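You operate a simulated robot arm through the tools that you are given. There is no shell and no other tool. Be economical: measure what you need, move in short steps, check, and stop when the job is done.

You run a simulated robot arm. Do the job below in one go: nothing can be reset, and whatever is moved stays where it is left.

## Task
Zero the calibration box, then test the orange shunt at its printed amps.
Fine: leave the shunt on the plate and the box off.

It is judged by the outcome, as a careful person would: the job done as asked, and still so three seconds after it is handed in. It fails if anything else is knocked over, pushed out of place, dropped, spilled or broken.

## Robot
A 7-joint arm with a two-finger parallel gripper, fixed in place. Base frame: the origin is at the foot of the arm, x ahead of it, y to its left, z up; the work surface is at about z = 750. Units: mm, degrees, N and s.
With the tool pointing down near the work surface it reaches from about 300 to 680 mm from the base axis. Its first joint turns from -66.0 to 66.0 degrees. Payload 1.57 kg.
Tool frame: the origin (TCP) lies between the finger pads and is the grasp point; the fingertips stand 30 mm ahead of it; z points along the fingers, y is the line along which they close. Largest opening 110 mm; finger width 24, thickness 12; the body of the gripper, 48 by 112 mm, starts 78 mm behind the TCP.
Orientation is that of the tool frame in the base frame, as a unit quaternion [x, y, z, w]. With the fingers straight down and closing along the base's y, the tool's x points along the base's -x, its y along +y and its z along -z.

## Interface
- The arm moves only by the tool play_rows. Its argument "motion" is a list of rows, each a list of 3 entries, a list of its own where there are three numbers: the shift along the base's x, y, z in mm, then the turn, a rotation vector about the base's x, y, z in degrees, then the closure in counts, from 0 (fully open) to 255 (shut). In form: [[[x, y, z], [rx, ry, rz], gripper], ...]. A call has 1 to 10 rows; each row shifts and turns the commanded pose from where the row before left it. Rows are played at 5 a second. More than 50 mm and 8.6 degrees between two rows, or a gripper value outside its range, and nothing of the call is played. Where a pose cannot be reached the arm comes as near as it can. A force on the tool above 40 N (or 10 N above the force at the start of the call, whichever is more), or a blocked arm, ends the call early, and 0.2 s more pass. The fingers move at their own pace (about 108 mm/s each) and stop on an object; they squeeze with about 43 N. The grip force told is the motor's: it shows also when the fingers shut on nothing. Time passes only in rows, and 0.2 s behind the last, so rows that do not move let the fingers close. It gives the time, the measured TCP pose, the force on the tool (base axes), the opening and the grip force at its end, in the units of the frame above (readings bear some noise).
- Cameras (640 x 400 px; columns grow to the right, rows downward): "scene" is fixed at [141.3, -384, 1409.7]; the picture's right is [0.91, -0.42, 0.00], its down [-0.21, -0.46, -0.87] and it looks along [0.36, 0.79, -0.50] (base axes); focal length 374 px, centre (320, 200). "wrist" rides on the gripper at [70, 16, -141] in the tool frame; the picture's right is [-0.23, 0.97, 0.00], its down [-0.86, -0.20, -0.48] and it looks along [-0.47, -0.11, 0.88] (tool axes); focal length 222 px, centre (320, 200). There is no depth. A picture from a camera that has moved, and an enlarged one, comes with that camera's place and axes in the base frame and with its lens. The place of the scene camera against the robot may be out by one fixed shift of up to 12 mm in any direction.
- snapshot(camera): a new picture of that camera. It takes no simulated time.
- inspect(camera, box): a new picture of the part [left, top, right, bottom] of that camera's present view, enlarged. It takes no simulated time.
- job_done(): hands the job in; it is judged then, once.

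Work in short steps. Places have to be worked out from the pictures, the camera data and where the tool is seen: move nearer, look again, correct. Check each grasp and each placing, and mend what went wrong. You have 120 turns and 84 pictures in all, those below and enlarged ones among them. Open the gripper and draw the arm clear of the work before you hand the job in, unless the task says otherwise; then end with one line.

The tools are called after "Request:" as a command line: name --argument value ..., lists and objects as JSON in quotes. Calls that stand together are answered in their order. play_rows: Moves the arm, as the interface text tells. Its arguments: {"type":"object","properties":{"motion":{"type":"array","items":{"type":"array"}}},"required":["motion"]} The other tools are called the same way: snapshot (camera) takes a picture; inspect (camera, box) takes an enlarged picture of a part of a camera's view; job_done () hands the job in.

At the start:

```text
t: 0.0
ee_pos: [349.3, 187.0, 1121.8]
tool_rot: [0.0, 1.0, 0.0, 0.0]
ft_force: [0.3, 0.6, -0.2]
opening: 110.0
grasp_force: 0.0
```

scene: 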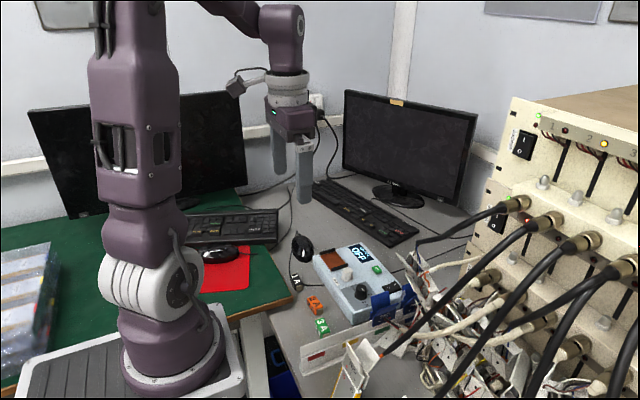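
wrist: 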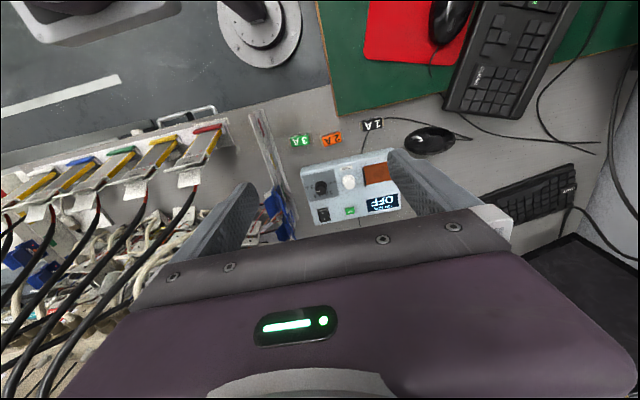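

I start with enlarged views of the box and the shunts to read the labels.

Request:
inspect --camera "scene" --box '[280, 230, 420, 345]'

Request:
inspect --camera "wrist" --box '[240, 100, 420, 240]'

```text
3.48 times, centred on (350, 288) of scene
camera zoom: at [141.3, -384.0, 1409.7], right [0.91, -0.42, 0.0], down [-0.21, -0.46, -0.87], along [0.36, 0.79, -0.5], focal length 1299 px, centre (216, -104)
```

zoom: 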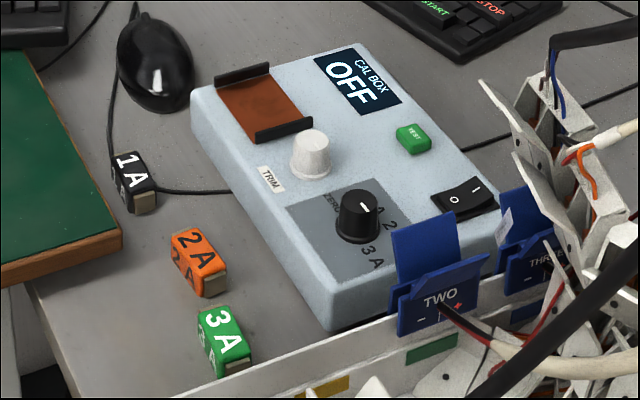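

```text
2.86 times, centred on (330, 170) of wrist
camera zoom: at [280.1, 203.8, 1262.9], right [0.23, 0.97, 0.0], down [0.86, -0.2, 0.48], along [0.47, -0.11, -0.88], focal length 635 px, centre (291, 286)
```

zoom: 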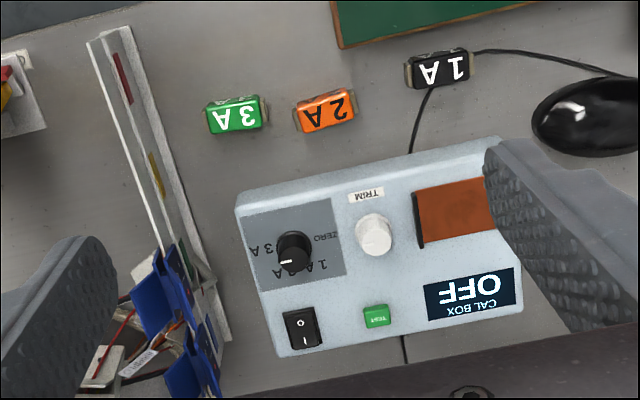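

The box has a rocker, a selector (ZERO/1A/2A/3A), a TRIM knob, a TEST button and a plate, and its display reads OFF. I'll bring the wrist camera closer to measure them.

Request:
play_rows --motion '[[[17, 12, -30], [0, 0, 0], 0], [[17, 12, -30], [0, 0, 0], 0], [[17, 12, -30], [0, 0, 0], 0], [[17, 12, -30], [0, 0, 0], 0], [[0, 0, 0], [0, 0, 0], 0]]'

Request:
snapshot --camera "wrist"

```text
t: 1.2
ee_pos: [416.9, 237.1, 996.9]
tool_rot: [0.0, 1.0, 0.0, 0.0]
ft_force: [0.4, -0.2, -0.3]
opening: 110.1
grasp_force: 0.0
```

```text
79 pictures are left
camera wrist: at [347.5, 253.5, 1138.6], right [0.23, 0.97, 0.0], down [0.85, -0.2, 0.48], along [0.47, -0.11, -0.88], focal length 222 px, centre (320, 200)
```

wrist: 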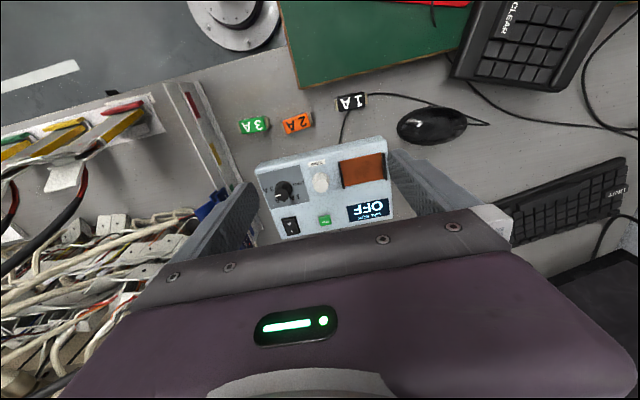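

Request:
inspect --camera "wrist" --box '[230, 80, 400, 240]'

Request:
inspect --camera "wrist" --box '[250, 150, 346, 210]'

Request:
inspect --camera "scene" --box '[340, 260, 396, 295]'

```text
2.50 times, centred on (315, 160) of wrist
camera zoom: at [347.5, 253.5, 1138.6], right [0.23, 0.97, 0.0], down [0.85, -0.2, 0.48], along [0.47, -0.11, -0.88], focal length 555 px, centre (332, 300)
```

zoom: 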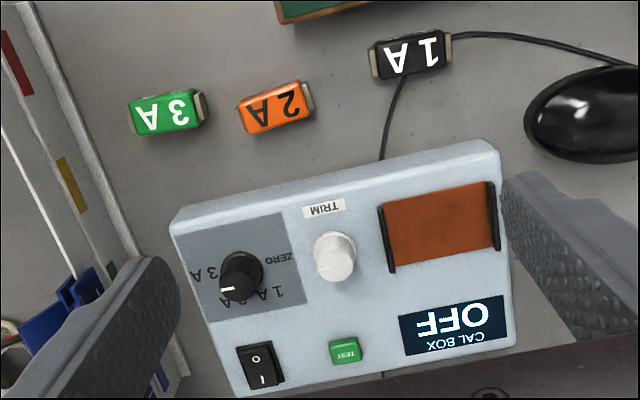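

```text
6.67 times, centred on (298, 180) of wrist
camera zoom: at [347.5, 253.5, 1138.6], right [0.23, 0.97, 0.0], down [0.85, -0.2, 0.48], along [0.47, -0.11, -0.88], focal length 1481 px, centre (467, 333)
```

zoom: 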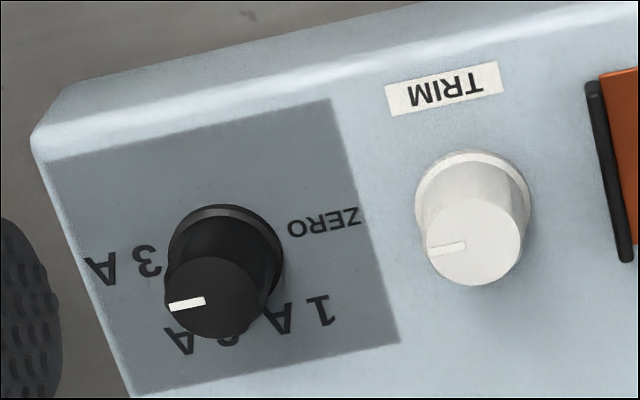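

```text
11.43 times, centred on (368, 278) of scene
camera zoom: at [141.3, -384.0, 1409.7], right [0.91, -0.42, 0.0], down [-0.21, -0.46, -0.87], along [0.36, 0.79, -0.5], focal length 4269 px, centre (-229, -686)
```

zoom: 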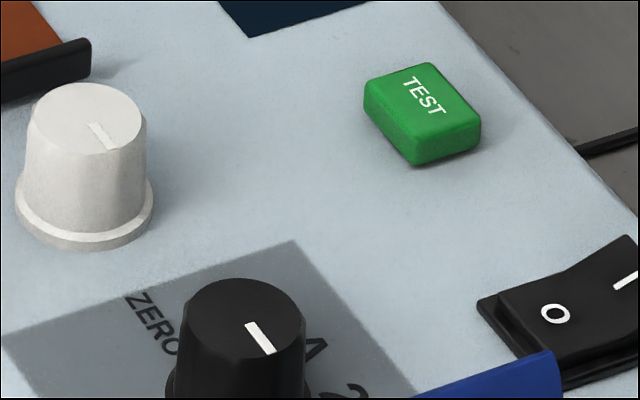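

Surface features triangulate to a box top of about z≈785. The selector is at about (489,159) and points at 3A, TRIM is at (490,222), TEST at (576,210) and the rocker at (581,143). The "|" end of the rocker is raised on its far side. I close the fingers and go above that end.

Request:
play_rows --motion '[[[36, -19, -16], [0, 0, 0], 255], [[36, -19, -16], [0, 0, 0], 255], [[36, -19, -16], [0, 0, 0], 255], [[36, -19, -16], [0, 0, 0], 255], [[36, -18, -16], [0, 0, 0], 255], [[0, 0, 0], [0, 0, 0], 255]]'

Request:
snapshot --camera "wrist"

Request:
snapshot --camera "scene"

```text
t: 2.6
ee_pos: [596.9, 141.4, 921.4]
tool_rot: [0.0, 1.0, 0.0, 0.0]
ft_force: [0.1, 0.4, 0.3]
opening: 0.0
grasp_force: 21.5
```

```text
75 pictures are left
camera wrist: at [527.1, 159.1, 1062.6], right [0.23, 0.97, 0.0], down [0.86, -0.2, 0.48], along [0.47, -0.11, -0.88], focal length 222 px, centre (320, 200)
```

wrist: 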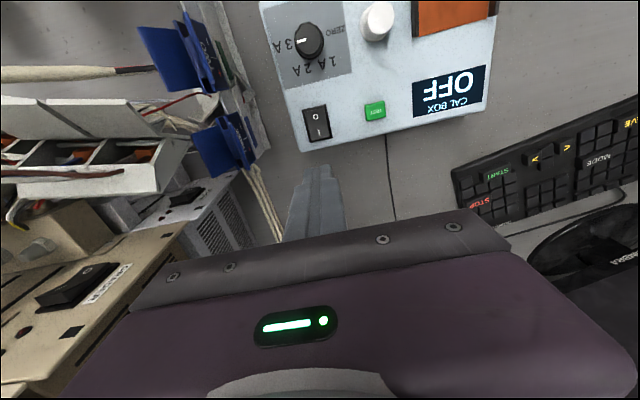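

```text
74 pictures are left
```

scene: 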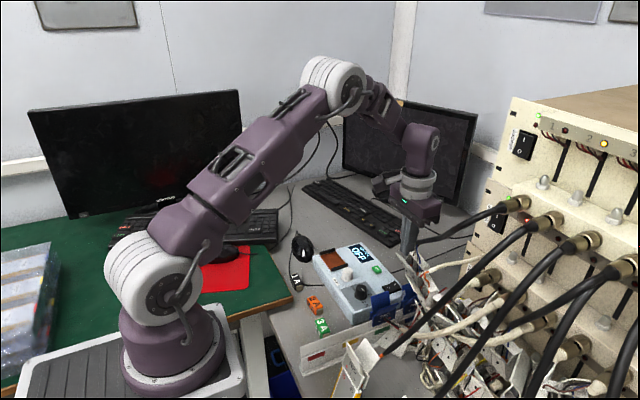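

Now a finer look at the rocker from here to triangulate it.

Request:
inspect --camera "wrist" --box '[250, 0, 410, 180]'

Request:
inspect --camera "wrist" --box '[260, 80, 350, 190]'

```text
2.22 times, centred on (330, 90) of wrist
camera zoom: at [527.1, 159.1, 1062.6], right [0.23, 0.97, 0.0], down [0.86, -0.2, 0.48], along [0.47, -0.11, -0.88], focal length 494 px, centre (298, 444)
```

zoom: 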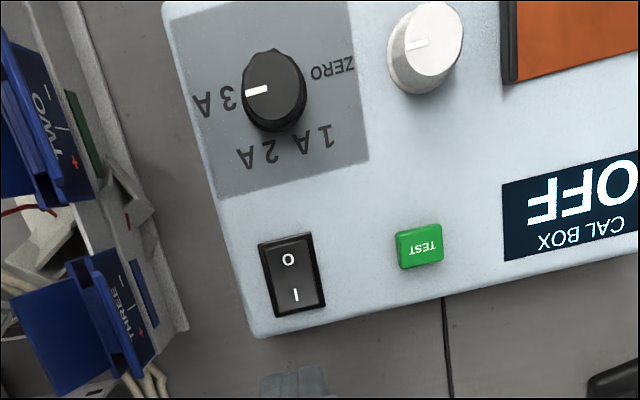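

```text
3.64 times, centred on (305, 135) of wrist
camera zoom: at [527.1, 159.1, 1062.6], right [0.23, 0.97, 0.0], down [0.86, -0.2, 0.48], along [0.47, -0.11, -0.88], focal length 808 px, centre (374, 436)
```

zoom: 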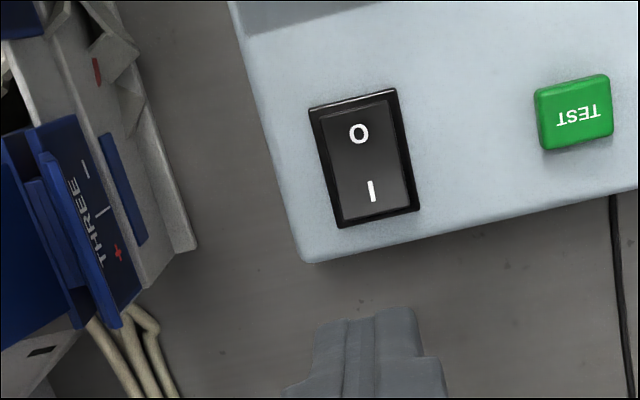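

The rocker centre is about (571,146) and "|" is at about (581,146). I move over "|" and go down part-way.

Request:
play_rows --motion '[[[-15, 4.5, 0], [0, 0, 0], 255], [[0, 0, -40], [0, 0, 0], 255], [[0, 0, -30], [0, 0, 0], 255], [[0, 0, 0], [0, 0, 0], 255]]'

Request:
inspect --camera "wrist" --box '[240, 40, 440, 200]'

Request:
inspect --camera "scene" --box '[320, 200, 460, 320]'

```text
t: 3.6
ee_pos: [581.5, 146.7, 852.0]
tool_rot: [0.0, 1.0, 0.0, 0.0]
ft_force: [0.8, -1.0, -0.3]
opening: 0.0
grasp_force: 21.6
```

```text
2.50 times, centred on (340, 120) of wrist
camera zoom: at [513.3, 163.8, 993.3], right [0.23, 0.97, 0.0], down [0.85, -0.2, 0.48], along [0.47, -0.11, -0.88], focal length 555 px, centre (270, 400)
```

zoom: 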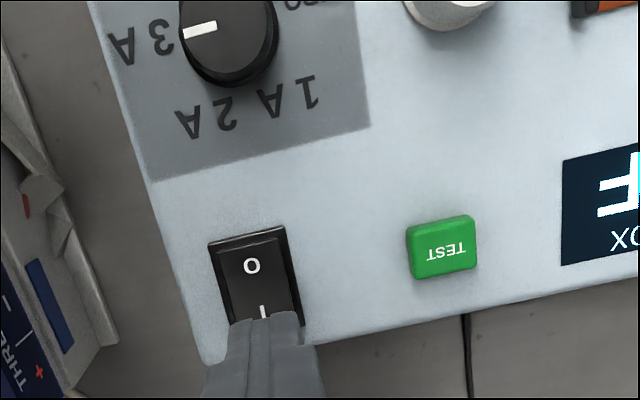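

```text
3.33 times, centred on (390, 260) of scene
camera zoom: at [141.3, -384.0, 1409.7], right [0.91, -0.42, 0.0], down [-0.21, -0.46, -0.87], along [0.36, 0.79, -0.5], focal length 1245 px, centre (87, 0)
```

zoom: 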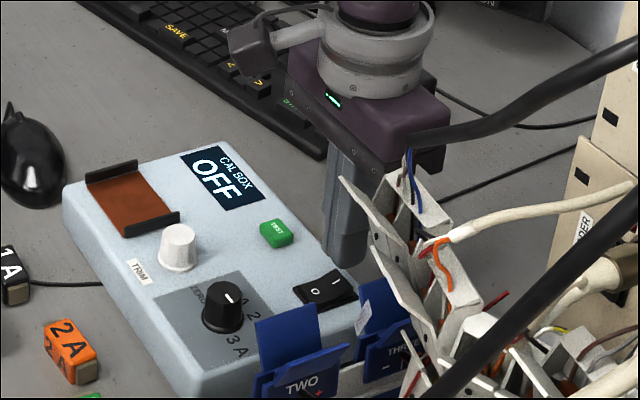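

The "|" mark triangulates to (581,145.5,798), which agrees, and the tip is now at z≈822. I press down in small steps.

Request:
play_rows --motion '[[[1, -1, -16], [0, 0, 0], 255], [[0, 0, -4], [0, 0, 0], 255], [[0, 0, -3], [0, 0, 0], 255], [[0, 0, -3], [0, 0, 0], 255], [[0, 0, -2], [0, 0, 0], 255], [[0, 0, 0], [0, 0, 0], 255]]'

Request:
inspect --camera "scene" --box '[320, 220, 440, 320]'

```text
t: 4.3
ee_pos: [583.9, 145.6, 834.2]
tool_rot: [0.0, 1.0, -0.001, 0.003]
ft_force: [-2.1, -0.3, 7.8]
opening: 0.0
grasp_force: 21.6
stopped in row 3: the force on the tool passed its limit (the readings are from after the stop); the commanded pose is now the measured one
```

```text
4.00 times, centred on (380, 270) of scene
camera zoom: at [141.2, -384.0, 1409.7], right [0.91, -0.42, 0.0], down [-0.21, -0.46, -0.87], along [0.36, 0.79, -0.5], focal length 1494 px, centre (80, -80)
```

zoom: 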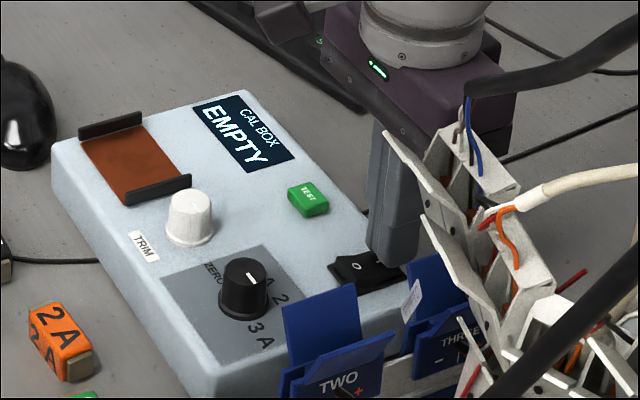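

Power is on: the box shows EMPTY, with the selector at 3A and nothing on the plate. Next is the selector, top at about (495,156.5,818), which must go 180° counter-clockwise to ZERO. I rise, move over it, turn the wrist -60° and half-open.

Request:
play_rows --motion '[[[0, 0, 40], [0, 0, 0], 255], [[0, 0, 26], [0, 0, 0], 255], [[-30, 4, 0], [0, 0, -7.5], 150], [[-30, 4, 0], [0, 0, -7.5], 150], [[-29, 3, 0], [0, 0, -7.5], 150], [[0, 0, 0], [0, 0, -7.5], 150], [[0, 0, 0], [0, 0, -7.5], 150], [[0, 0, 0], [0, 0, -7.5], 150], [[0, 0, 0], [0, 0, -7.5], 150], [[0, 0, 0], [0, 0, -7.5], 150]]'

Request:
snapshot --camera "wrist"

```text
t: 6.5
ee_pos: [496.3, 155.2, 899.6]
tool_rot: [0.502, 0.865, 0.0, 0.002]
ft_force: [0.6, 0.0, 1.1]
opening: 45.4
grasp_force: 0.1
```

```text
68 pictures are left
camera wrist: at [476.3, 225.7, 1040.1], right [0.96, 0.29, 0.0], down [0.25, -0.84, 0.48], along [0.14, -0.46, -0.88], focal length 222 px, centre (320, 200)
```

wrist: 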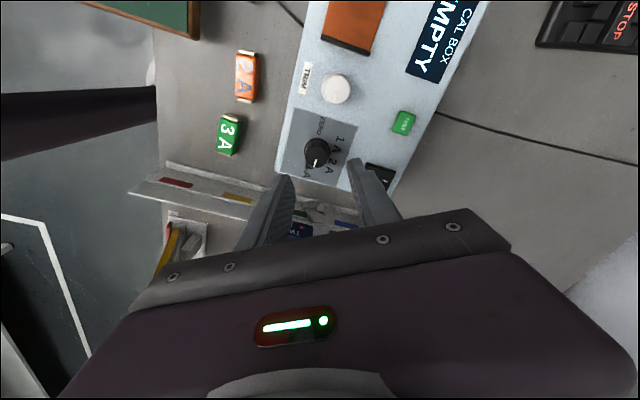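

Request:
inspect --camera "wrist" --box '[260, 90, 400, 200]'

```text
3.64 times, centred on (330, 145) of wrist
camera zoom: at [476.3, 225.7, 1040.1], right [0.96, 0.29, 0.0], down [0.25, -0.84, 0.48], along [0.14, -0.46, -0.88], focal length 808 px, centre (284, 400)
```

zoom: 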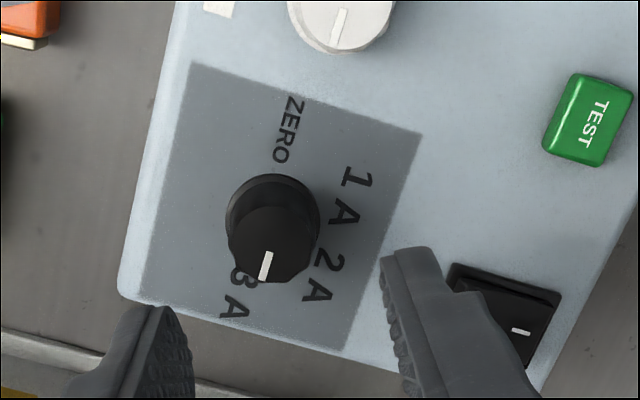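

The knob centre reads (493.5,157), so I correct for that, descend around it and close.

Request:
play_rows --motion '[[[-2.5, 1.5, -30], [0, 0, 0], 150], [[0, 0, -25], [0, 0, 0], 150], [[0, 0, -17], [0, 0, 0], 150], [[0, 0, 0], [0, 0, 0], 150], [[0, 0, 0], [0, 0, 0], 255], [[0, 0, 0], [0, 0, 0], 255], [[0, 0, 0], [0, 0, 0], 255]]'

Request:
inspect --camera "wrist" --box '[220, 80, 420, 220]'

```text
t: 8.1
ee_pos: [491.6, 156.1, 828.9]
tool_rot: [0.499, 0.866, -0.001, 0.002]
ft_force: [1.0, -0.3, -0.4]
opening: 25.4
grasp_force: 37.1
```

```text
2.86 times, centred on (320, 150) of wrist
camera zoom: at [472.4, 226.3, 969.2], right [0.96, 0.29, 0.0], down [0.25, -0.84, 0.48], along [0.14, -0.46, -0.88], focal length 635 px, centre (320, 343)
```

zoom: 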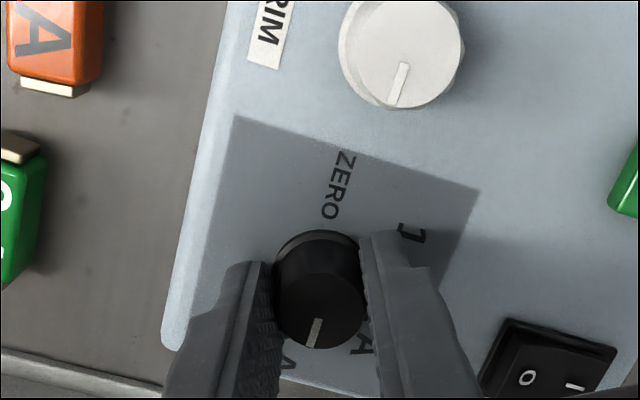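

The knob is held (25 mm). I turn it +60°.

Request:
play_rows --motion '[[[0, 0, 0], [0, 0, 7.5], 255], [[0, 0, 0], [0, 0, 7.5], 255], [[0, 0, 0], [0, 0, 7.5], 255], [[0, 0, 0], [0, 0, 7.5], 255], [[0, 0, 0], [0, 0, 7.5], 255], [[0, 0, 0], [0, 0, 7.5], 255], [[0, 0, 0], [0, 0, 7.5], 255], [[0, 0, 0], [0, 0, 7.5], 255], [[0, 0, 0], [0, 0, 0], 255]]'

Request:
inspect --camera "wrist" --box '[220, 80, 420, 220]'

```text
t: 9.4
ee_pos: [491.8, 155.8, 827.1]
tool_rot: [0.192, 0.981, -0.002, 0.0]
ft_force: [-4.3, -3.5, 12.2]
opening: 25.6
grasp_force: 36.7
stopped in row 6: the force on the tool passed its limit (the readings are from after the stop); the commanded pose is now the measured one
```

```text
2.86 times, centred on (320, 150) of wrist
camera zoom: at [435.1, 198.6, 968.5], right [0.58, 0.82, 0.0], down [0.72, -0.51, 0.48], along [0.39, -0.28, -0.88], focal length 635 px, centre (320, 343)
```

zoom: 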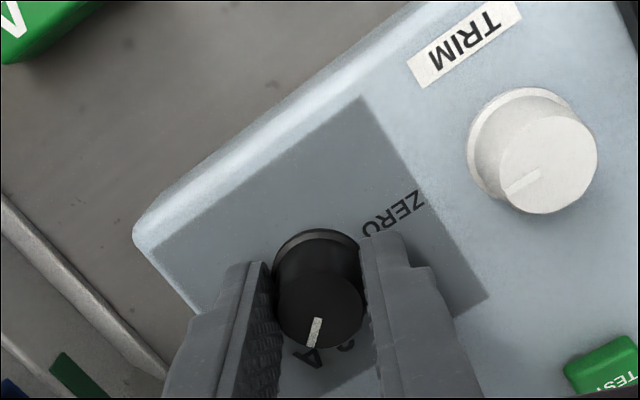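

It stopped at +38° with about 12 N upward on the tool, so the tips are probably brushing the surface. I ease up 2 mm and go on turning.

Request:
play_rows --motion '[[[0, 0, 2], [0, 0, 0], 255], [[0, 0, 0], [0, 0, 6], 255], [[0, 0, 0], [0, 0, 6], 255], [[0, 0, 0], [0, 0, 5], 255], [[0, 0, 0], [0, 0, 5], 255], [[0, 0, 0], [0, 0, 0], 255]]'

Request:
inspect --camera "wrist" --box '[220, 80, 420, 220]'

```text
t: 10.8
ee_pos: [493.9, 156.1, 829.3]
tool_rot: [0.001, 1.0, -0.004, 0.001]
ft_force: [-0.4, -7.8, 0.5]
opening: 25.6
grasp_force: 37.4
```

```text
2.86 times, centred on (320, 150) of wrist
camera zoom: at [424.4, 174.1, 970.1], right [0.23, 0.97, 0.0], down [0.85, -0.2, 0.48], along [0.47, -0.11, -0.88], focal length 635 px, centre (320, 343)
```

zoom: 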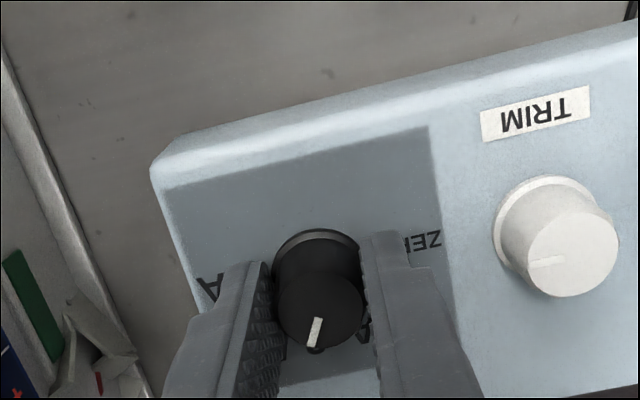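

The knob turns with the fingers and is now at 2A. I continue another +60° with a tiny y relief.

Request:
play_rows --motion '[[[0, -0.7, 0.5], [0, 0, 7], 255], [[0, 0, 0], [0, 0, 7], 255], [[0, 0, 0], [0, 0, 7], 255], [[0, 0, 0], [0, 0, 7], 255], [[0, 0, 0], [0, 0, 7], 255], [[0, 0, 0], [0, 0, 7], 255], [[0, 0, 0], [0, 0, 7], 255], [[0, 0, 0], [0, 0, 7], 255], [[0, 0, 0], [0, 0, 4], 255], [[0, 0, 0], [0, 0, 0], 255]]'

Request:
inspect --camera "wrist" --box '[220, 80, 420, 220]'

```text
t: 13.0
ee_pos: [493.4, 155.5, 829.4]
tool_rot: [-0.5, 0.866, -0.001, 0.002]
ft_force: [-1.9, -1.0, -1.3]
opening: 25.4
grasp_force: 36.6
```

```text
2.86 times, centred on (320, 150) of wrist
camera zoom: at [444.6, 104.1, 970.0], right [-0.73, 0.69, 0.0], down [0.6, 0.64, 0.48], along [0.33, 0.35, -0.88], focal length 635 px, centre (320, 343)
```

zoom: 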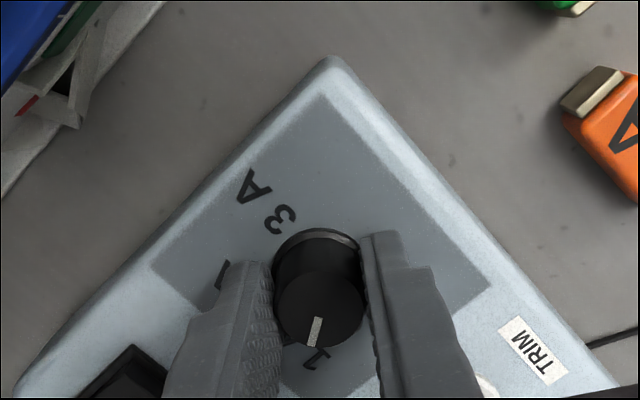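

Now at 1A. I try the last +60° in the same grip.

Request:
play_rows --motion '[[[0, 0, 0.3], [0, 0, 7], 255], [[0, 0, 0], [0, 0, 7], 255], [[0, 0, 0], [0, 0, 7], 255], [[0, 0, 0], [0, 0, 7], 255], [[0, 0, 0], [0, 0, 7], 255], [[0, 0, 0], [0, 0, 7], 255], [[0, 0, 0], [0, 0, 7], 255], [[0, 0, 0], [0, 0, 7], 255], [[0, 0, 0], [0, 0, 4], 255], [[0, 0, 0], [0, 0, 0], 255]]'

Request:
snapshot --camera "wrist"

Request:
inspect --camera "scene" --box '[300, 220, 440, 320]'

```text
t: 15.2
ee_pos: [494.2, 155.8, 828.9]
tool_rot: [0.866, -0.501, 0.0, -0.002]
ft_force: [2.3, -0.7, 0.6]
opening: 25.7
grasp_force: 36.6
```

```text
62 pictures are left
camera wrist: at [514.9, 87.0, 970.5], right [-0.96, -0.29, 0.0], down [-0.25, 0.84, 0.48], along [-0.13, 0.46, -0.88], focal length 222 px, centre (320, 200)
```

wrist: 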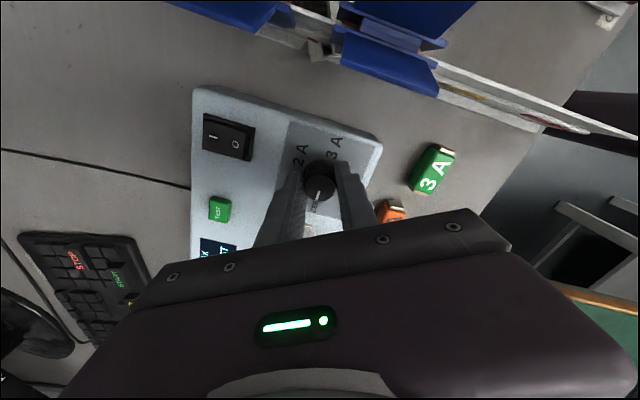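

```text
4.00 times, centred on (370, 270) of scene
camera zoom: at [141.6, -383.9, 1409.7], right [0.91, -0.42, 0.0], down [-0.21, -0.46, -0.86], along [0.36, 0.79, -0.5], focal length 1494 px, centre (120, -80)
```

zoom: 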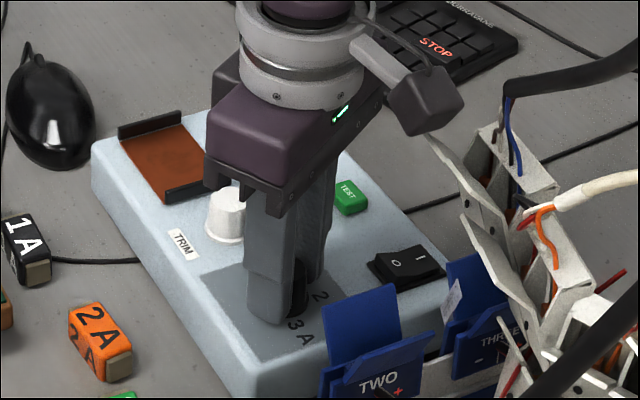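

The full 180° is done. I release, rise and look at the selector and display.

Request:
play_rows --motion '[[[0, 0, 0], [0, 0, 0], 150], [[0, 0, 0], [0, 0, 0], 150], [[0, 0, 40], [0, 0, -7.5], 150], [[0, 0, 40], [0, 0, -7.5], 150], [[0, 0, 0], [0, 0, -7.5], 150], [[0, 0, 0], [0, 0, -7.5], 150], [[0, 0, 0], [0, 0, -7.5], 150], [[0, 0, 0], [0, 0, -7.5], 150], [[0, 0, 0], [0, 0, -7.5], 150], [[0, 0, 0], [0, 0, -7.5], 150]]'

Request:
inspect --camera "scene" --box '[300, 220, 440, 320]'

```text
t: 17.4
ee_pos: [493.7, 155.3, 907.9]
tool_rot: [-0.498, 0.867, -0.001, 0.002]
ft_force: [0.1, -0.6, -0.2]
opening: 45.3
grasp_force: 0.0
```

```text
4.00 times, centred on (370, 270) of scene
camera zoom: at [141.3, -384.0, 1409.7], right [0.91, -0.42, 0.0], down [-0.21, -0.46, -0.87], along [0.36, 0.79, -0.5], focal length 1494 px, centre (120, -80)
```

zoom: 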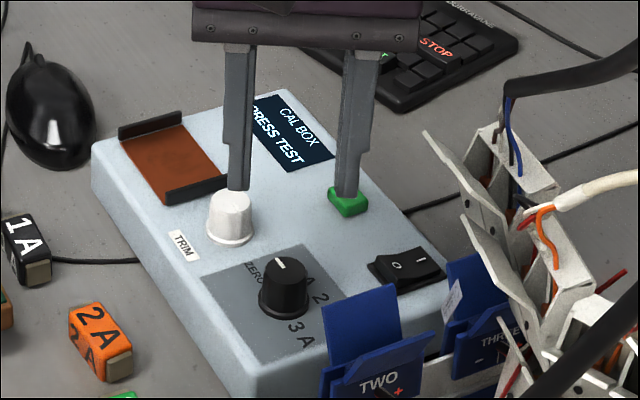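

The selector points at ZERO and the display says PRESS TEST. TEST triangulates to (572.5,211.7,797). I go there with the fingers closed and the wrist straight.

Request:
play_rows --motion '[[[26, 19, 0], [0, 0, -7.5], 255], [[26, 19, 0], [0, 0, -7.5], 255], [[26.8, 18.4, 0], [0, 0, -7.5], 255], [[0, 0, 0], [0, 0, -7.5], 255], [[0, 0, 0], [0, 0, -7.5], 255], [[0, 0, 0], [0, 0, -7.5], 255], [[0, 0, -30], [0, 0, -7.5], 255], [[0, 0, -26], [0, 0, -7.5], 255], [[0, 0, 0], [0, 0, 0], 255]]'

Request:
inspect --camera "wrist" --box '[240, 40, 440, 200]'

```text
t: 19.4
ee_pos: [570.4, 211.3, 853.4]
tool_rot: [0.002, 1.0, -0.002, 0.001]
ft_force: [-0.1, -0.5, 0.3]
opening: 0.1
grasp_force: 21.3
```

```text
2.50 times, centred on (340, 120) of wrist
camera zoom: at [502.7, 228.9, 993.6], right [0.23, 0.97, 0.0], down [0.85, -0.2, 0.48], along [0.47, -0.11, -0.88], focal length 555 px, centre (270, 400)
```

zoom: 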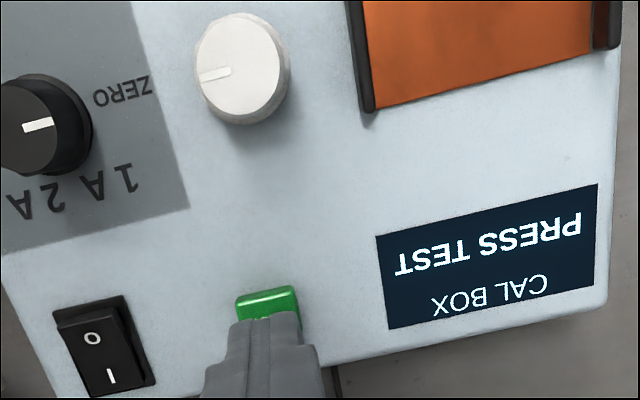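

Aligned on TEST, with the tip at 823. I press gently.

Request:
play_rows --motion '[[[1, 0, -18], [0, 0, 0], 255], [[0, 0, -4], [0, 0, 0], 255], [[0, 0, -3], [0, 0, 0], 255], [[0, 0, -2], [0, 0, 0], 255], [[0, 0, -2], [0, 0, 0], 255], [[0, 0, 0], [0, 0, 0], 255]]'

Request:
inspect --camera "wrist" --box '[240, 40, 440, 200]'

```text
t: 20.8
ee_pos: [572.5, 211.4, 826.2]
tool_rot: [0.002, 1.0, -0.002, 0.003]
ft_force: [0.0, -6.5, 22.0]
opening: 0.1
grasp_force: 21.7
```

```text
2.50 times, centred on (340, 120) of wrist
camera zoom: at [503.7, 229.5, 966.5], right [0.23, 0.97, 0.0], down [0.85, -0.2, 0.48], along [0.47, -0.11, -0.88], focal length 555 px, centre (270, 400)
```

zoom: 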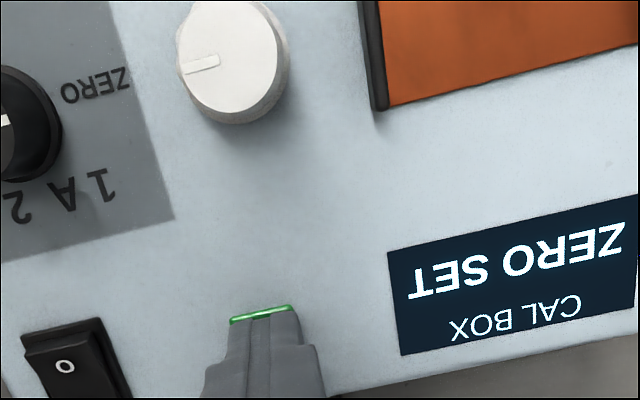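

The box reads ZERO SET, so zeroing is done and TRIM was not needed. Next I rise and move back toward the orange shunt, opening the fingers on the way.

Request:
play_rows --motion '[[[0, 0, 45], [0, 0, 0], 255], [[0, 0, 45], [0, 0, 0], 255], [[-45, 0, 10], [0, 0, 0], 120], [[-45, 0, 0], [0, 0, 0], 120], [[-45, 0, 0], [0, 0, 0], 120], [[-45, -3, 0], [0, 0, 0], 120], [[-30, -3, 0], [0, 0, 0], 120], [[0, 0, 0], [0, 0, 0], 120]]'

Request:
snapshot --camera "wrist"

Request:
inspect --camera "wrist" --box '[260, 80, 420, 200]'

Request:
inspect --camera "scene" --box '[280, 230, 420, 345]'

```text
t: 22.6
ee_pos: [362.1, 207.2, 926.8]
tool_rot: [0.003, 1.0, -0.003, 0.001]
ft_force: [-0.5, 0.3, -0.8]
opening: 57.8
grasp_force: 0.1
```

```text
57 pictures are left
camera wrist: at [293.3, 225.1, 1067.4], right [0.23, 0.97, 0.0], down [0.85, -0.2, 0.48], along [0.47, -0.11, -0.88], focal length 222 px, centre (320, 200)
```

wrist: 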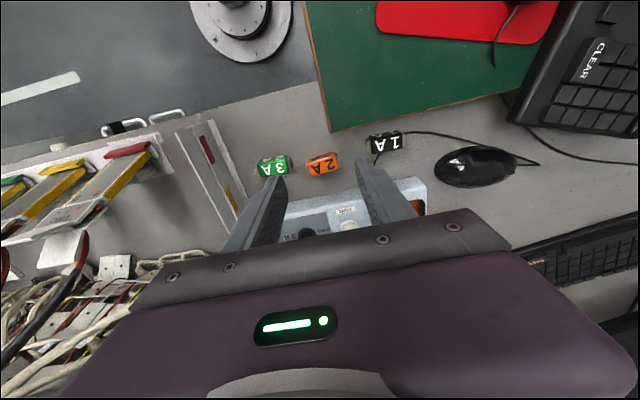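

```text
3.33 times, centred on (340, 140) of wrist
camera zoom: at [293.3, 225.1, 1067.4], right [0.23, 0.97, 0.0], down [0.85, -0.2, 0.48], along [0.47, -0.11, -0.88], focal length 740 px, centre (253, 400)
```

zoom: 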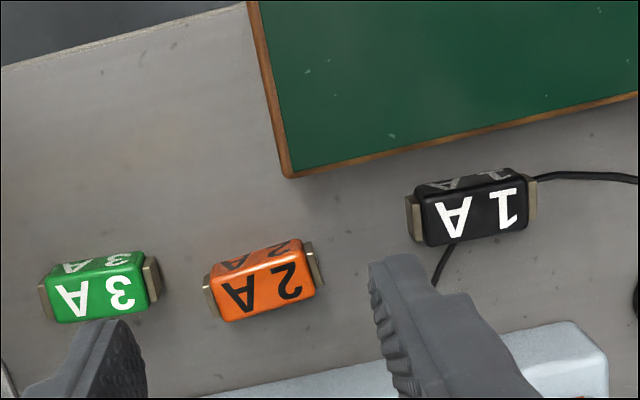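

```text
3.48 times, centred on (350, 288) of scene
camera zoom: at [141.3, -384.0, 1409.7], right [0.91, -0.42, 0.0], down [-0.21, -0.46, -0.87], along [0.36, 0.79, -0.5], focal length 1299 px, centre (216, -104)
```

zoom: 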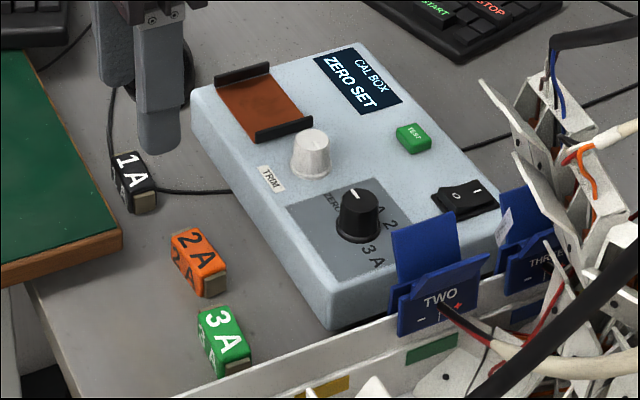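

The orange 2A shunt is at (401,205), top about z 772, with its long axis along y (about +3°). The plate lies between its rails at about (494.5,291). I'll grip across x with the wrist at +93°, so I turn while moving over the shunt.

Request:
play_rows --motion '[[[20, -1, 0], [0, 0, 8], 130], [[19, -1, 0], [0, 0, 8], 130], [[0, 0, 0], [0, 0, 8], 130], [[0, 0, 0], [0, 0, 8], 130], [[0, 0, 0], [0, 0, 8], 130], [[0, 0, 0], [0, 0, 8], 130], [[0, 0, 0], [0, 0, 8], 130], [[0, 0, 0], [0, 0, 8], 130], [[0, 0, 0], [0, 0, 8], 130], [[0, 0, 0], [0, 0, 8], 130]]'

Request:
play_rows --motion '[[[0, 0, -30], [0, 0, 7], 130], [[0, 0, -40], [0, 0, 6], 130], [[0, 0, 0], [0, 0, 0], 130]]'

Request:
inspect --camera "wrist" --box '[220, 60, 420, 220]'

```text
t: 24.8
ee_pos: [401.2, 203.3, 924.6]
tool_rot: [-0.642, 0.766, -0.002, 0.002]
ft_force: [-0.5, -0.3, 0.2]
opening: 53.9
grasp_force: 0.1
```

```text
t: 25.6
ee_pos: [401.3, 206.4, 852.5]
tool_rot: [0.725, -0.689, 0.001, -0.003]
ft_force: [0.5, -0.3, 0.2]
opening: 53.9
grasp_force: 0.1
```

```text
2.50 times, centred on (320, 140) of wrist
camera zoom: at [389.2, 136.2, 993.2], right [-0.98, 0.18, 0.0], down [0.15, 0.86, 0.48], along [0.09, 0.47, -0.88], focal length 555 px, centre (320, 350)
```

zoom: 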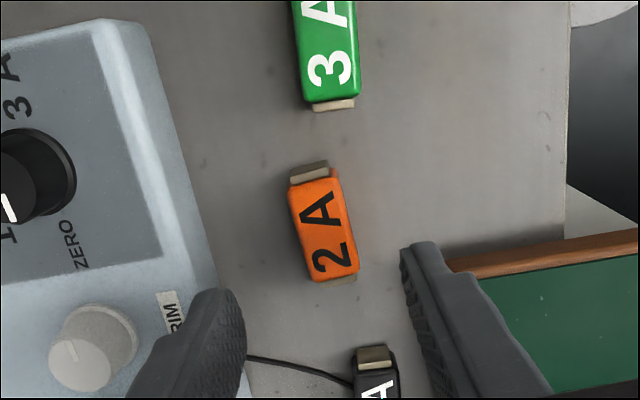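

Centred well, and the box edge at x≈453 clears. I narrow the opening a little, descend and grip.

Request:
play_rows --motion '[[[-0.5, -3, 0], [0, 0, 0], 150], [[0, 0, -35], [0, 0, 0], 150], [[0, 0, -25], [0, 0, 0], 150], [[0, 0, -7], [0, 0, 0], 150], [[0, 0, 0], [0, 0, 0], 150], [[0, 0, 0], [0, 0, 0], 255], [[0, 0, 0], [0, 0, 0], 255], [[0, 0, 0], [0, 0, 0], 255]]'

Request:
inspect --camera "wrist" --box '[220, 60, 420, 220]'

```text
t: 27.4
ee_pos: [401.5, 202.0, 785.1]
tool_rot: [0.724, -0.69, 0.002, -0.002]
ft_force: [0.0, -0.7, -1.1]
opening: 21.2
grasp_force: 34.5
```

```text
2.50 times, centred on (320, 140) of wrist
camera zoom: at [388.3, 131.5, 926.2], right [-0.98, 0.18, 0.0], down [0.16, 0.86, 0.48], along [0.09, 0.47, -0.88], focal length 555 px, centre (320, 350)
```

zoom: 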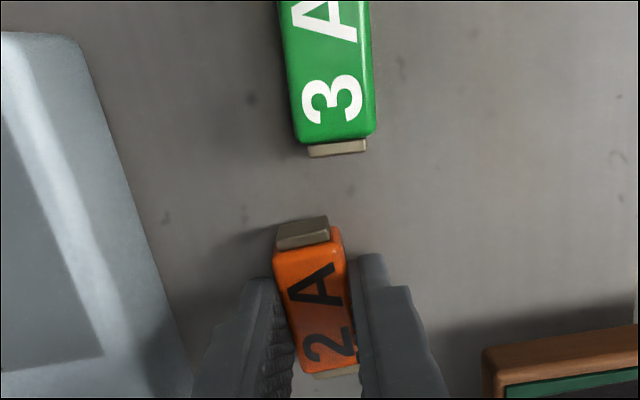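

Gripped at 21 mm. I lift clear and carry it over the plate.

Request:
play_rows --motion '[[[0, 0, 45], [0, 0, 0], 255], [[0, 0, 45], [0, 0, 0], 255], [[0, 44, 20], [0, 0, -1.5], 255], [[30, 30, 0], [0, 0, -1.5], 255], [[40, 15, 0], [0, 0, 0], 255], [[23, 0, 0], [0, 0, 0], 255], [[0, 0, 0], [0, 0, 0], 255]]'

Request:
snapshot --camera "wrist"

Request:
inspect --camera "wrist" --box '[200, 40, 440, 230]'

Request:
inspect --camera "scene" --box '[280, 200, 420, 315]'

```text
t: 29.0
ee_pos: [492.1, 290.9, 896.7]
tool_rot: [-0.706, 0.708, -0.001, 0.002]
ft_force: [0.8, 0.2, -0.6]
opening: 0.2
grasp_force: 21.8
```

```text
52 pictures are left
camera wrist: at [476.3, 220.6, 1037.8], right [-0.97, 0.23, 0.0], down [0.2, 0.85, 0.48], along [0.11, 0.47, -0.88], focal length 222 px, centre (320, 200)
```

wrist: 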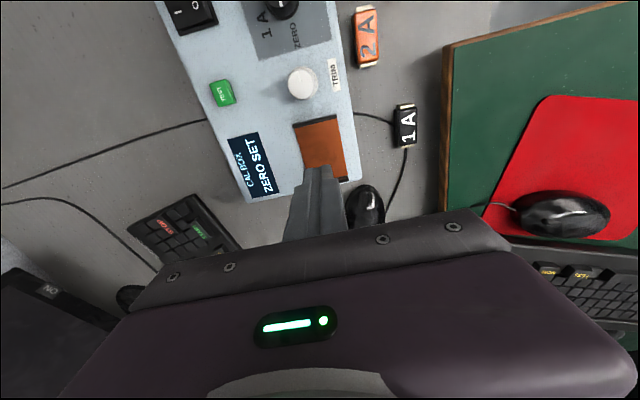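

```text
2.11 times, centred on (320, 135) of wrist
camera zoom: at [476.3, 220.6, 1037.8], right [-0.97, 0.23, 0.0], down [0.2, 0.85, 0.48], along [0.11, 0.47, -0.88], focal length 468 px, centre (320, 337)
```

zoom: 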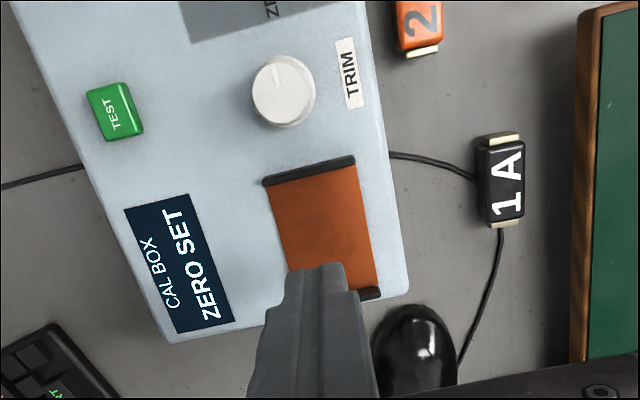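

```text
3.48 times, centred on (350, 258) of scene
camera zoom: at [141.3, -384.0, 1409.7], right [0.91, -0.42, 0.0], down [-0.21, -0.46, -0.87], along [0.36, 0.79, -0.5], focal length 1299 px, centre (216, 0)
```

zoom: 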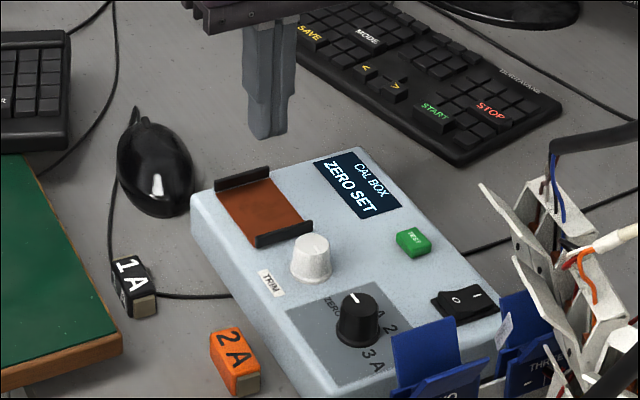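

The shunt slipped out on the lift and is still standing in its place on the table, undisturbed. The plate centre now measures about (493,294). I go back for a lower, better-aligned grip.

Request:
play_rows --motion '[[[-30, -20, 0], [0, 0, 0], 150], [[-35, -30, 0], [0, 0, 0], 150], [[-26, -40, 0], [0, 0, 0], 150], [[0, 0, -40], [0, 0, 0], 150], [[0, 0, 0], [0, 0, 0], 150]]'

Request:
inspect --camera "wrist" --box '[220, 60, 420, 220]'

Request:
inspect --camera "scene" --box '[285, 275, 345, 340]'

```text
t: 30.2
ee_pos: [402.8, 195.5, 858.0]
tool_rot: [-0.705, 0.709, -0.001, 0.002]
ft_force: [-0.3, -0.2, 0.5]
opening: 45.1
grasp_force: 0.1
```

```text
2.50 times, centred on (320, 140) of wrist
camera zoom: at [386.1, 128.2, 998.4], right [-0.97, 0.23, 0.0], down [0.2, 0.85, 0.48], along [0.11, 0.47, -0.88], focal length 555 px, centre (320, 350)
```

zoom: 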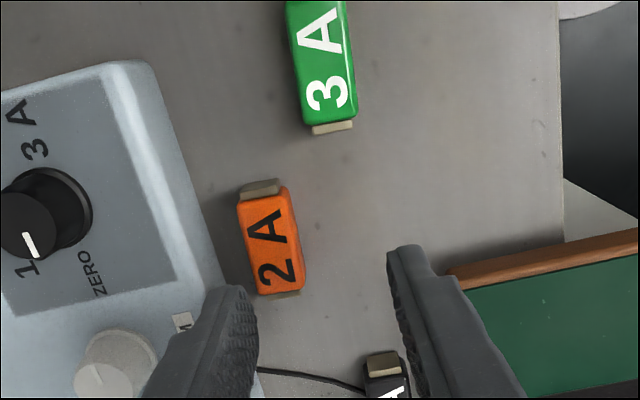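

```text
6.15 times, centred on (315, 308) of scene
camera zoom: at [141.3, -384.0, 1409.7], right [0.91, -0.42, 0.0], down [-0.21, -0.46, -0.87], along [0.36, 0.79, -0.5], focal length 2299 px, centre (351, -462)
```

zoom: 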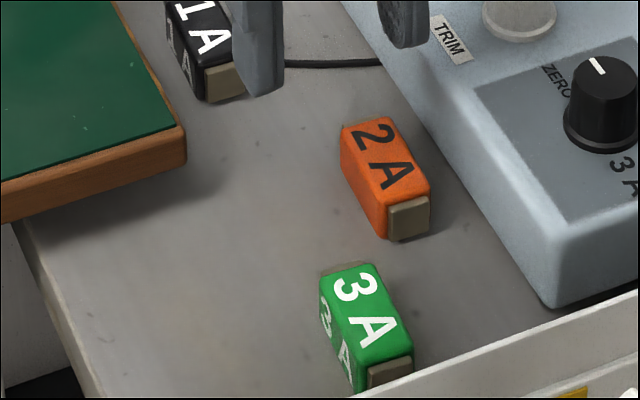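

The shunt was dropped early and now stands upright at about (422,194.5), turned about -5°. It is 20 mm from the box, whose base edge is at x≈453. A 12 mm finger fits with about 4 mm each side, so I set the opening to about 30 mm, align, and go half-way down to check.

Request:
play_rows --motion '[[[19, -1, 0], [0, 0, -5], 187], [[0, 0, -25], [0, 0, 0], 187], [[0, 0, -20], [0, 0, 0], 187], [[0, 0, 0], [0, 0, 0], 187], [[0, 0, 0], [0, 0, 0], 187]]'

Request:
inspect --camera "wrist" --box '[240, 80, 400, 200]'

```text
t: 31.4
ee_pos: [422.1, 197.1, 811.3]
tool_rot: [-0.674, 0.739, -0.002, 0.002]
ft_force: [-0.1, -0.1, -0.7]
opening: 29.3
grasp_force: 0.1
```

```text
3.33 times, centred on (320, 140) of wrist
camera zoom: at [400.2, 130.1, 954.1], right [-0.95, 0.31, 0.0], down [0.27, 0.83, 0.48], along [0.15, 0.46, -0.88], focal length 740 px, centre (320, 400)
```

zoom: 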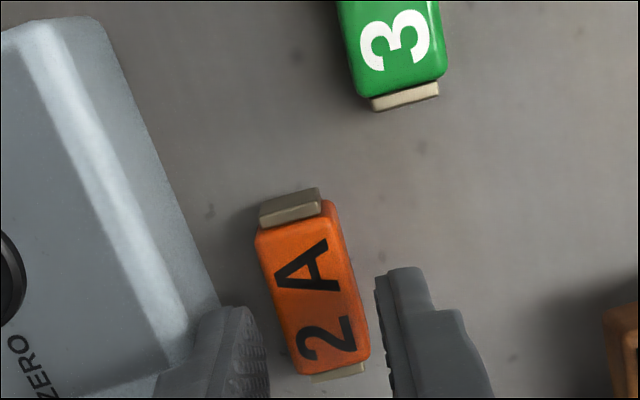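

Alignment is within about 1 mm. I correct slightly, then descend to just above the table and grip.

Request:
play_rows --motion '[[[0.5, -2, 0], [0, 0, 2], 187], [[0, 0, -12], [0, 0, 0], 187], [[0, 0, -10], [0, 0, 0], 187], [[0, 0, -6], [0, 0, 0], 187], [[0, 0, 0], [0, 0, 0], 187], [[0, 0, 0], [0, 0, 0], 255], [[0, 0, 0], [0, 0, 0], 255], [[0, 0, 0], [0, 0, 0], 255]]'

Request:
inspect --camera "wrist" --box '[240, 80, 400, 200]'

Request:
inspect --camera "scene" --box '[285, 265, 345, 330]'

```text
t: 32.4
ee_pos: [423.8, 195.0, 788.1]
tool_rot: [-0.687, 0.727, -0.003, 0.005]
ft_force: [-4.5, -1.8, 15.8]
opening: 25.6
grasp_force: 0.0
stopped in row 5: the force on the tool passed its limit (the readings are from after the stop); the commanded pose is now the measured one
```

```text
3.33 times, centred on (320, 140) of wrist
camera zoom: at [403.7, 127.2, 928.7], right [-0.96, 0.28, -0.01], down [0.24, 0.84, 0.48], along [0.14, 0.46, -0.88], focal length 740 px, centre (320, 400)
```

zoom: 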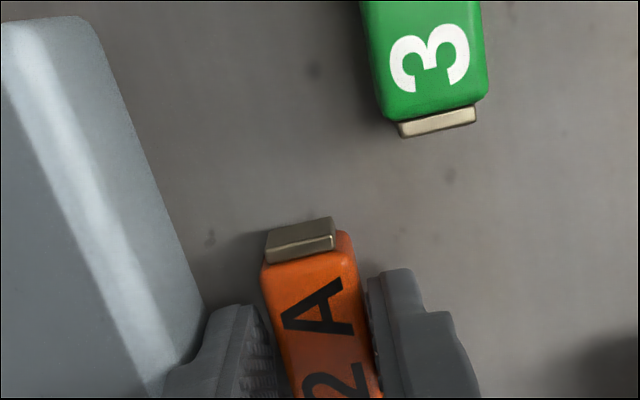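

```text
6.15 times, centred on (315, 298) of scene
camera zoom: at [141.0, -384.1, 1409.7], right [0.91, -0.42, 0.0], down [-0.21, -0.46, -0.87], along [0.36, 0.79, -0.5], focal length 2299 px, centre (351, -400)
```

zoom: 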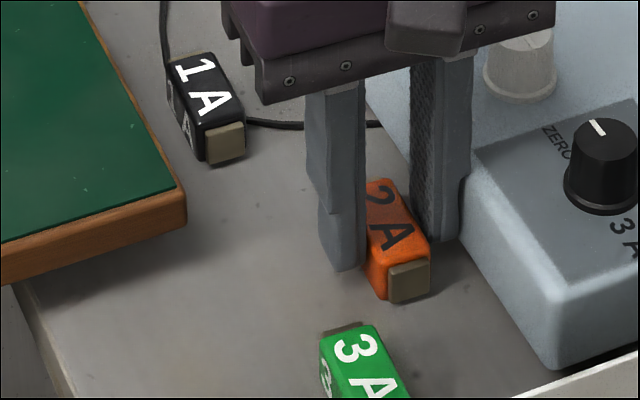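

The box-side finger rubs the foot of the box at tip z≈758. I don't push further: I close here, lift a few mm, and bring the shunt 28 mm away from the box for a proper low grip.

Request:
play_rows --motion '[[[-0.5, 0, 1], [0, 0, 0], 255], [[0, 0, 0], [0, 0, 0], 255], [[0, 0, 0], [0, 0, 0], 255], [[0, 0, 2], [0, 0, 0], 255], [[0, 0, 3], [0, 0, 0], 255], [[-4, 0, 0], [0, 0, 0], 255], [[-8, 0, 0], [0, 0, 0], 255], [[-8, 0, 0], [0, 0, 0], 255], [[-6, 0, 0], [0, 0, 0], 255], [[0, 0, 0], [0, 0, 0], 255]]'

Request:
inspect --camera "wrist" --box '[240, 80, 400, 200]'

Request:
inspect --camera "scene" --box '[285, 245, 385, 330]'

```text
t: 34.6
ee_pos: [397.9, 195.7, 792.7]
tool_rot: [-0.687, 0.727, -0.002, 0.005]
ft_force: [-0.6, 0.1, -1.1]
opening: 21.1
grasp_force: 34.3
```

```text
3.33 times, centred on (320, 140) of wrist
camera zoom: at [377.7, 127.0, 934.6], right [-0.96, 0.28, -0.01], down [0.24, 0.84, 0.48], along [0.14, 0.46, -0.88], focal length 740 px, centre (320, 400)
```

zoom: 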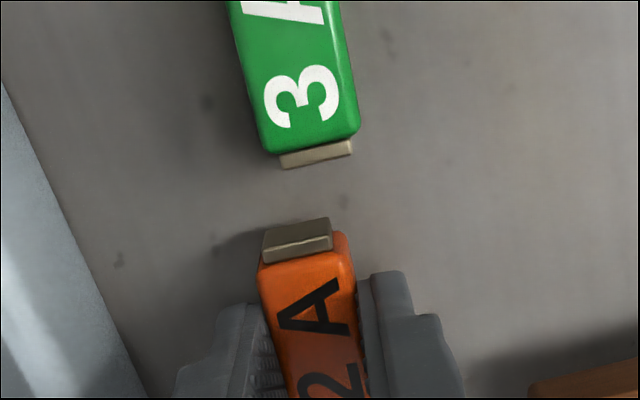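

```text
4.71 times, centred on (335, 288) of scene
camera zoom: at [141.3, -384.0, 1409.7], right [0.91, -0.42, 0.0], down [-0.21, -0.46, -0.87], along [0.36, 0.79, -0.5], focal length 1758 px, centre (249, -212)
```

zoom: 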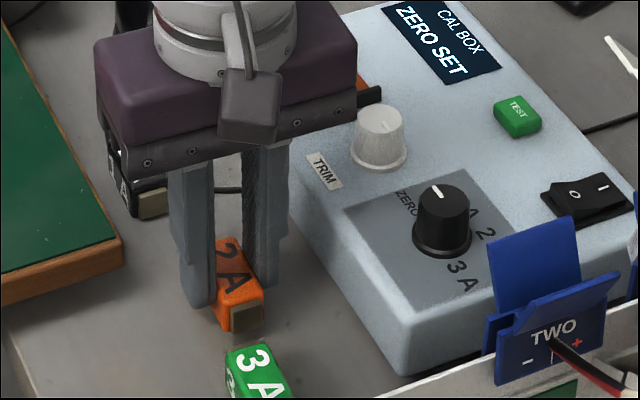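

The shunt came along and the box did not move. I set it down, release, go lower (tips about 2 mm above the table) and regrip.

Request:
play_rows --motion '[[[0, 0, -3], [0, 0, 0], 255], [[0, 0, -2], [0, 0, 0], 255], [[0, 0, 0], [0, 0, 0], 160], [[0, 0, 0], [0, 0, 0], 160], [[0, -1, -3], [0, 0, 0], 160], [[0, 0, -2.5], [0, 0, 0], 160], [[0, 0, 0], [0, 0, 0], 255], [[0, 0, 0], [0, 0, 0], 255], [[0, 0, 0], [0, 0, 0], 255]]'

Request:
inspect --camera "wrist" --box '[240, 80, 400, 200]'

```text
t: 36.6
ee_pos: [398.2, 194.8, 782.8]
tool_rot: [-0.686, 0.727, -0.002, 0.006]
ft_force: [1.4, -0.6, 4.9]
opening: 21.0
grasp_force: 34.2
```

```text
3.33 times, centred on (320, 140) of wrist
camera zoom: at [378.0, 126.3, 923.4], right [-0.96, 0.28, -0.01], down [0.24, 0.84, 0.48], along [0.14, 0.46, -0.87], focal length 740 px, centre (320, 400)
```

zoom: 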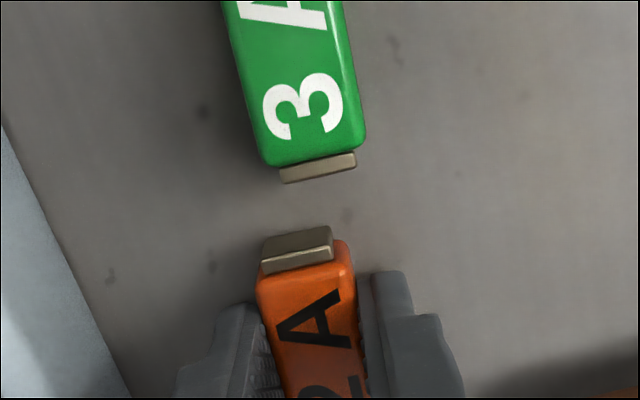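

Gripped low and centred. I lift slowly and check.

Request:
play_rows --motion '[[[0, 0, 3], [0, 0, 0], 255], [[0, 0, 6], [0, 0, 0], 255], [[0, 0, 8], [0, 0, 0], 255], [[0, 0, 10], [0, 0, 0], 255], [[0, 0, 10], [0, 0, 0], 255], [[0, 0, 5], [0, 0, 0], 255], [[0, 0, 0], [0, 0, 0], 255]]'

Request:
inspect --camera "wrist" --box '[240, 80, 400, 200]'

```text
t: 38.2
ee_pos: [398.6, 193.7, 826.4]
tool_rot: [-0.686, 0.727, -0.002, 0.004]
ft_force: [0.1, 0.3, -0.7]
opening: 21.0
grasp_force: 34.5
```

```text
3.33 times, centred on (320, 140) of wrist
camera zoom: at [377.4, 125.4, 966.9], right [-0.96, 0.28, -0.01], down [0.24, 0.84, 0.48], along [0.14, 0.46, -0.88], focal length 740 px, centre (320, 400)
```

zoom: 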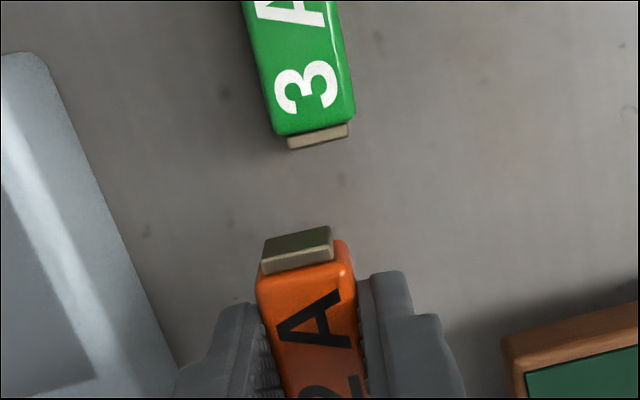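

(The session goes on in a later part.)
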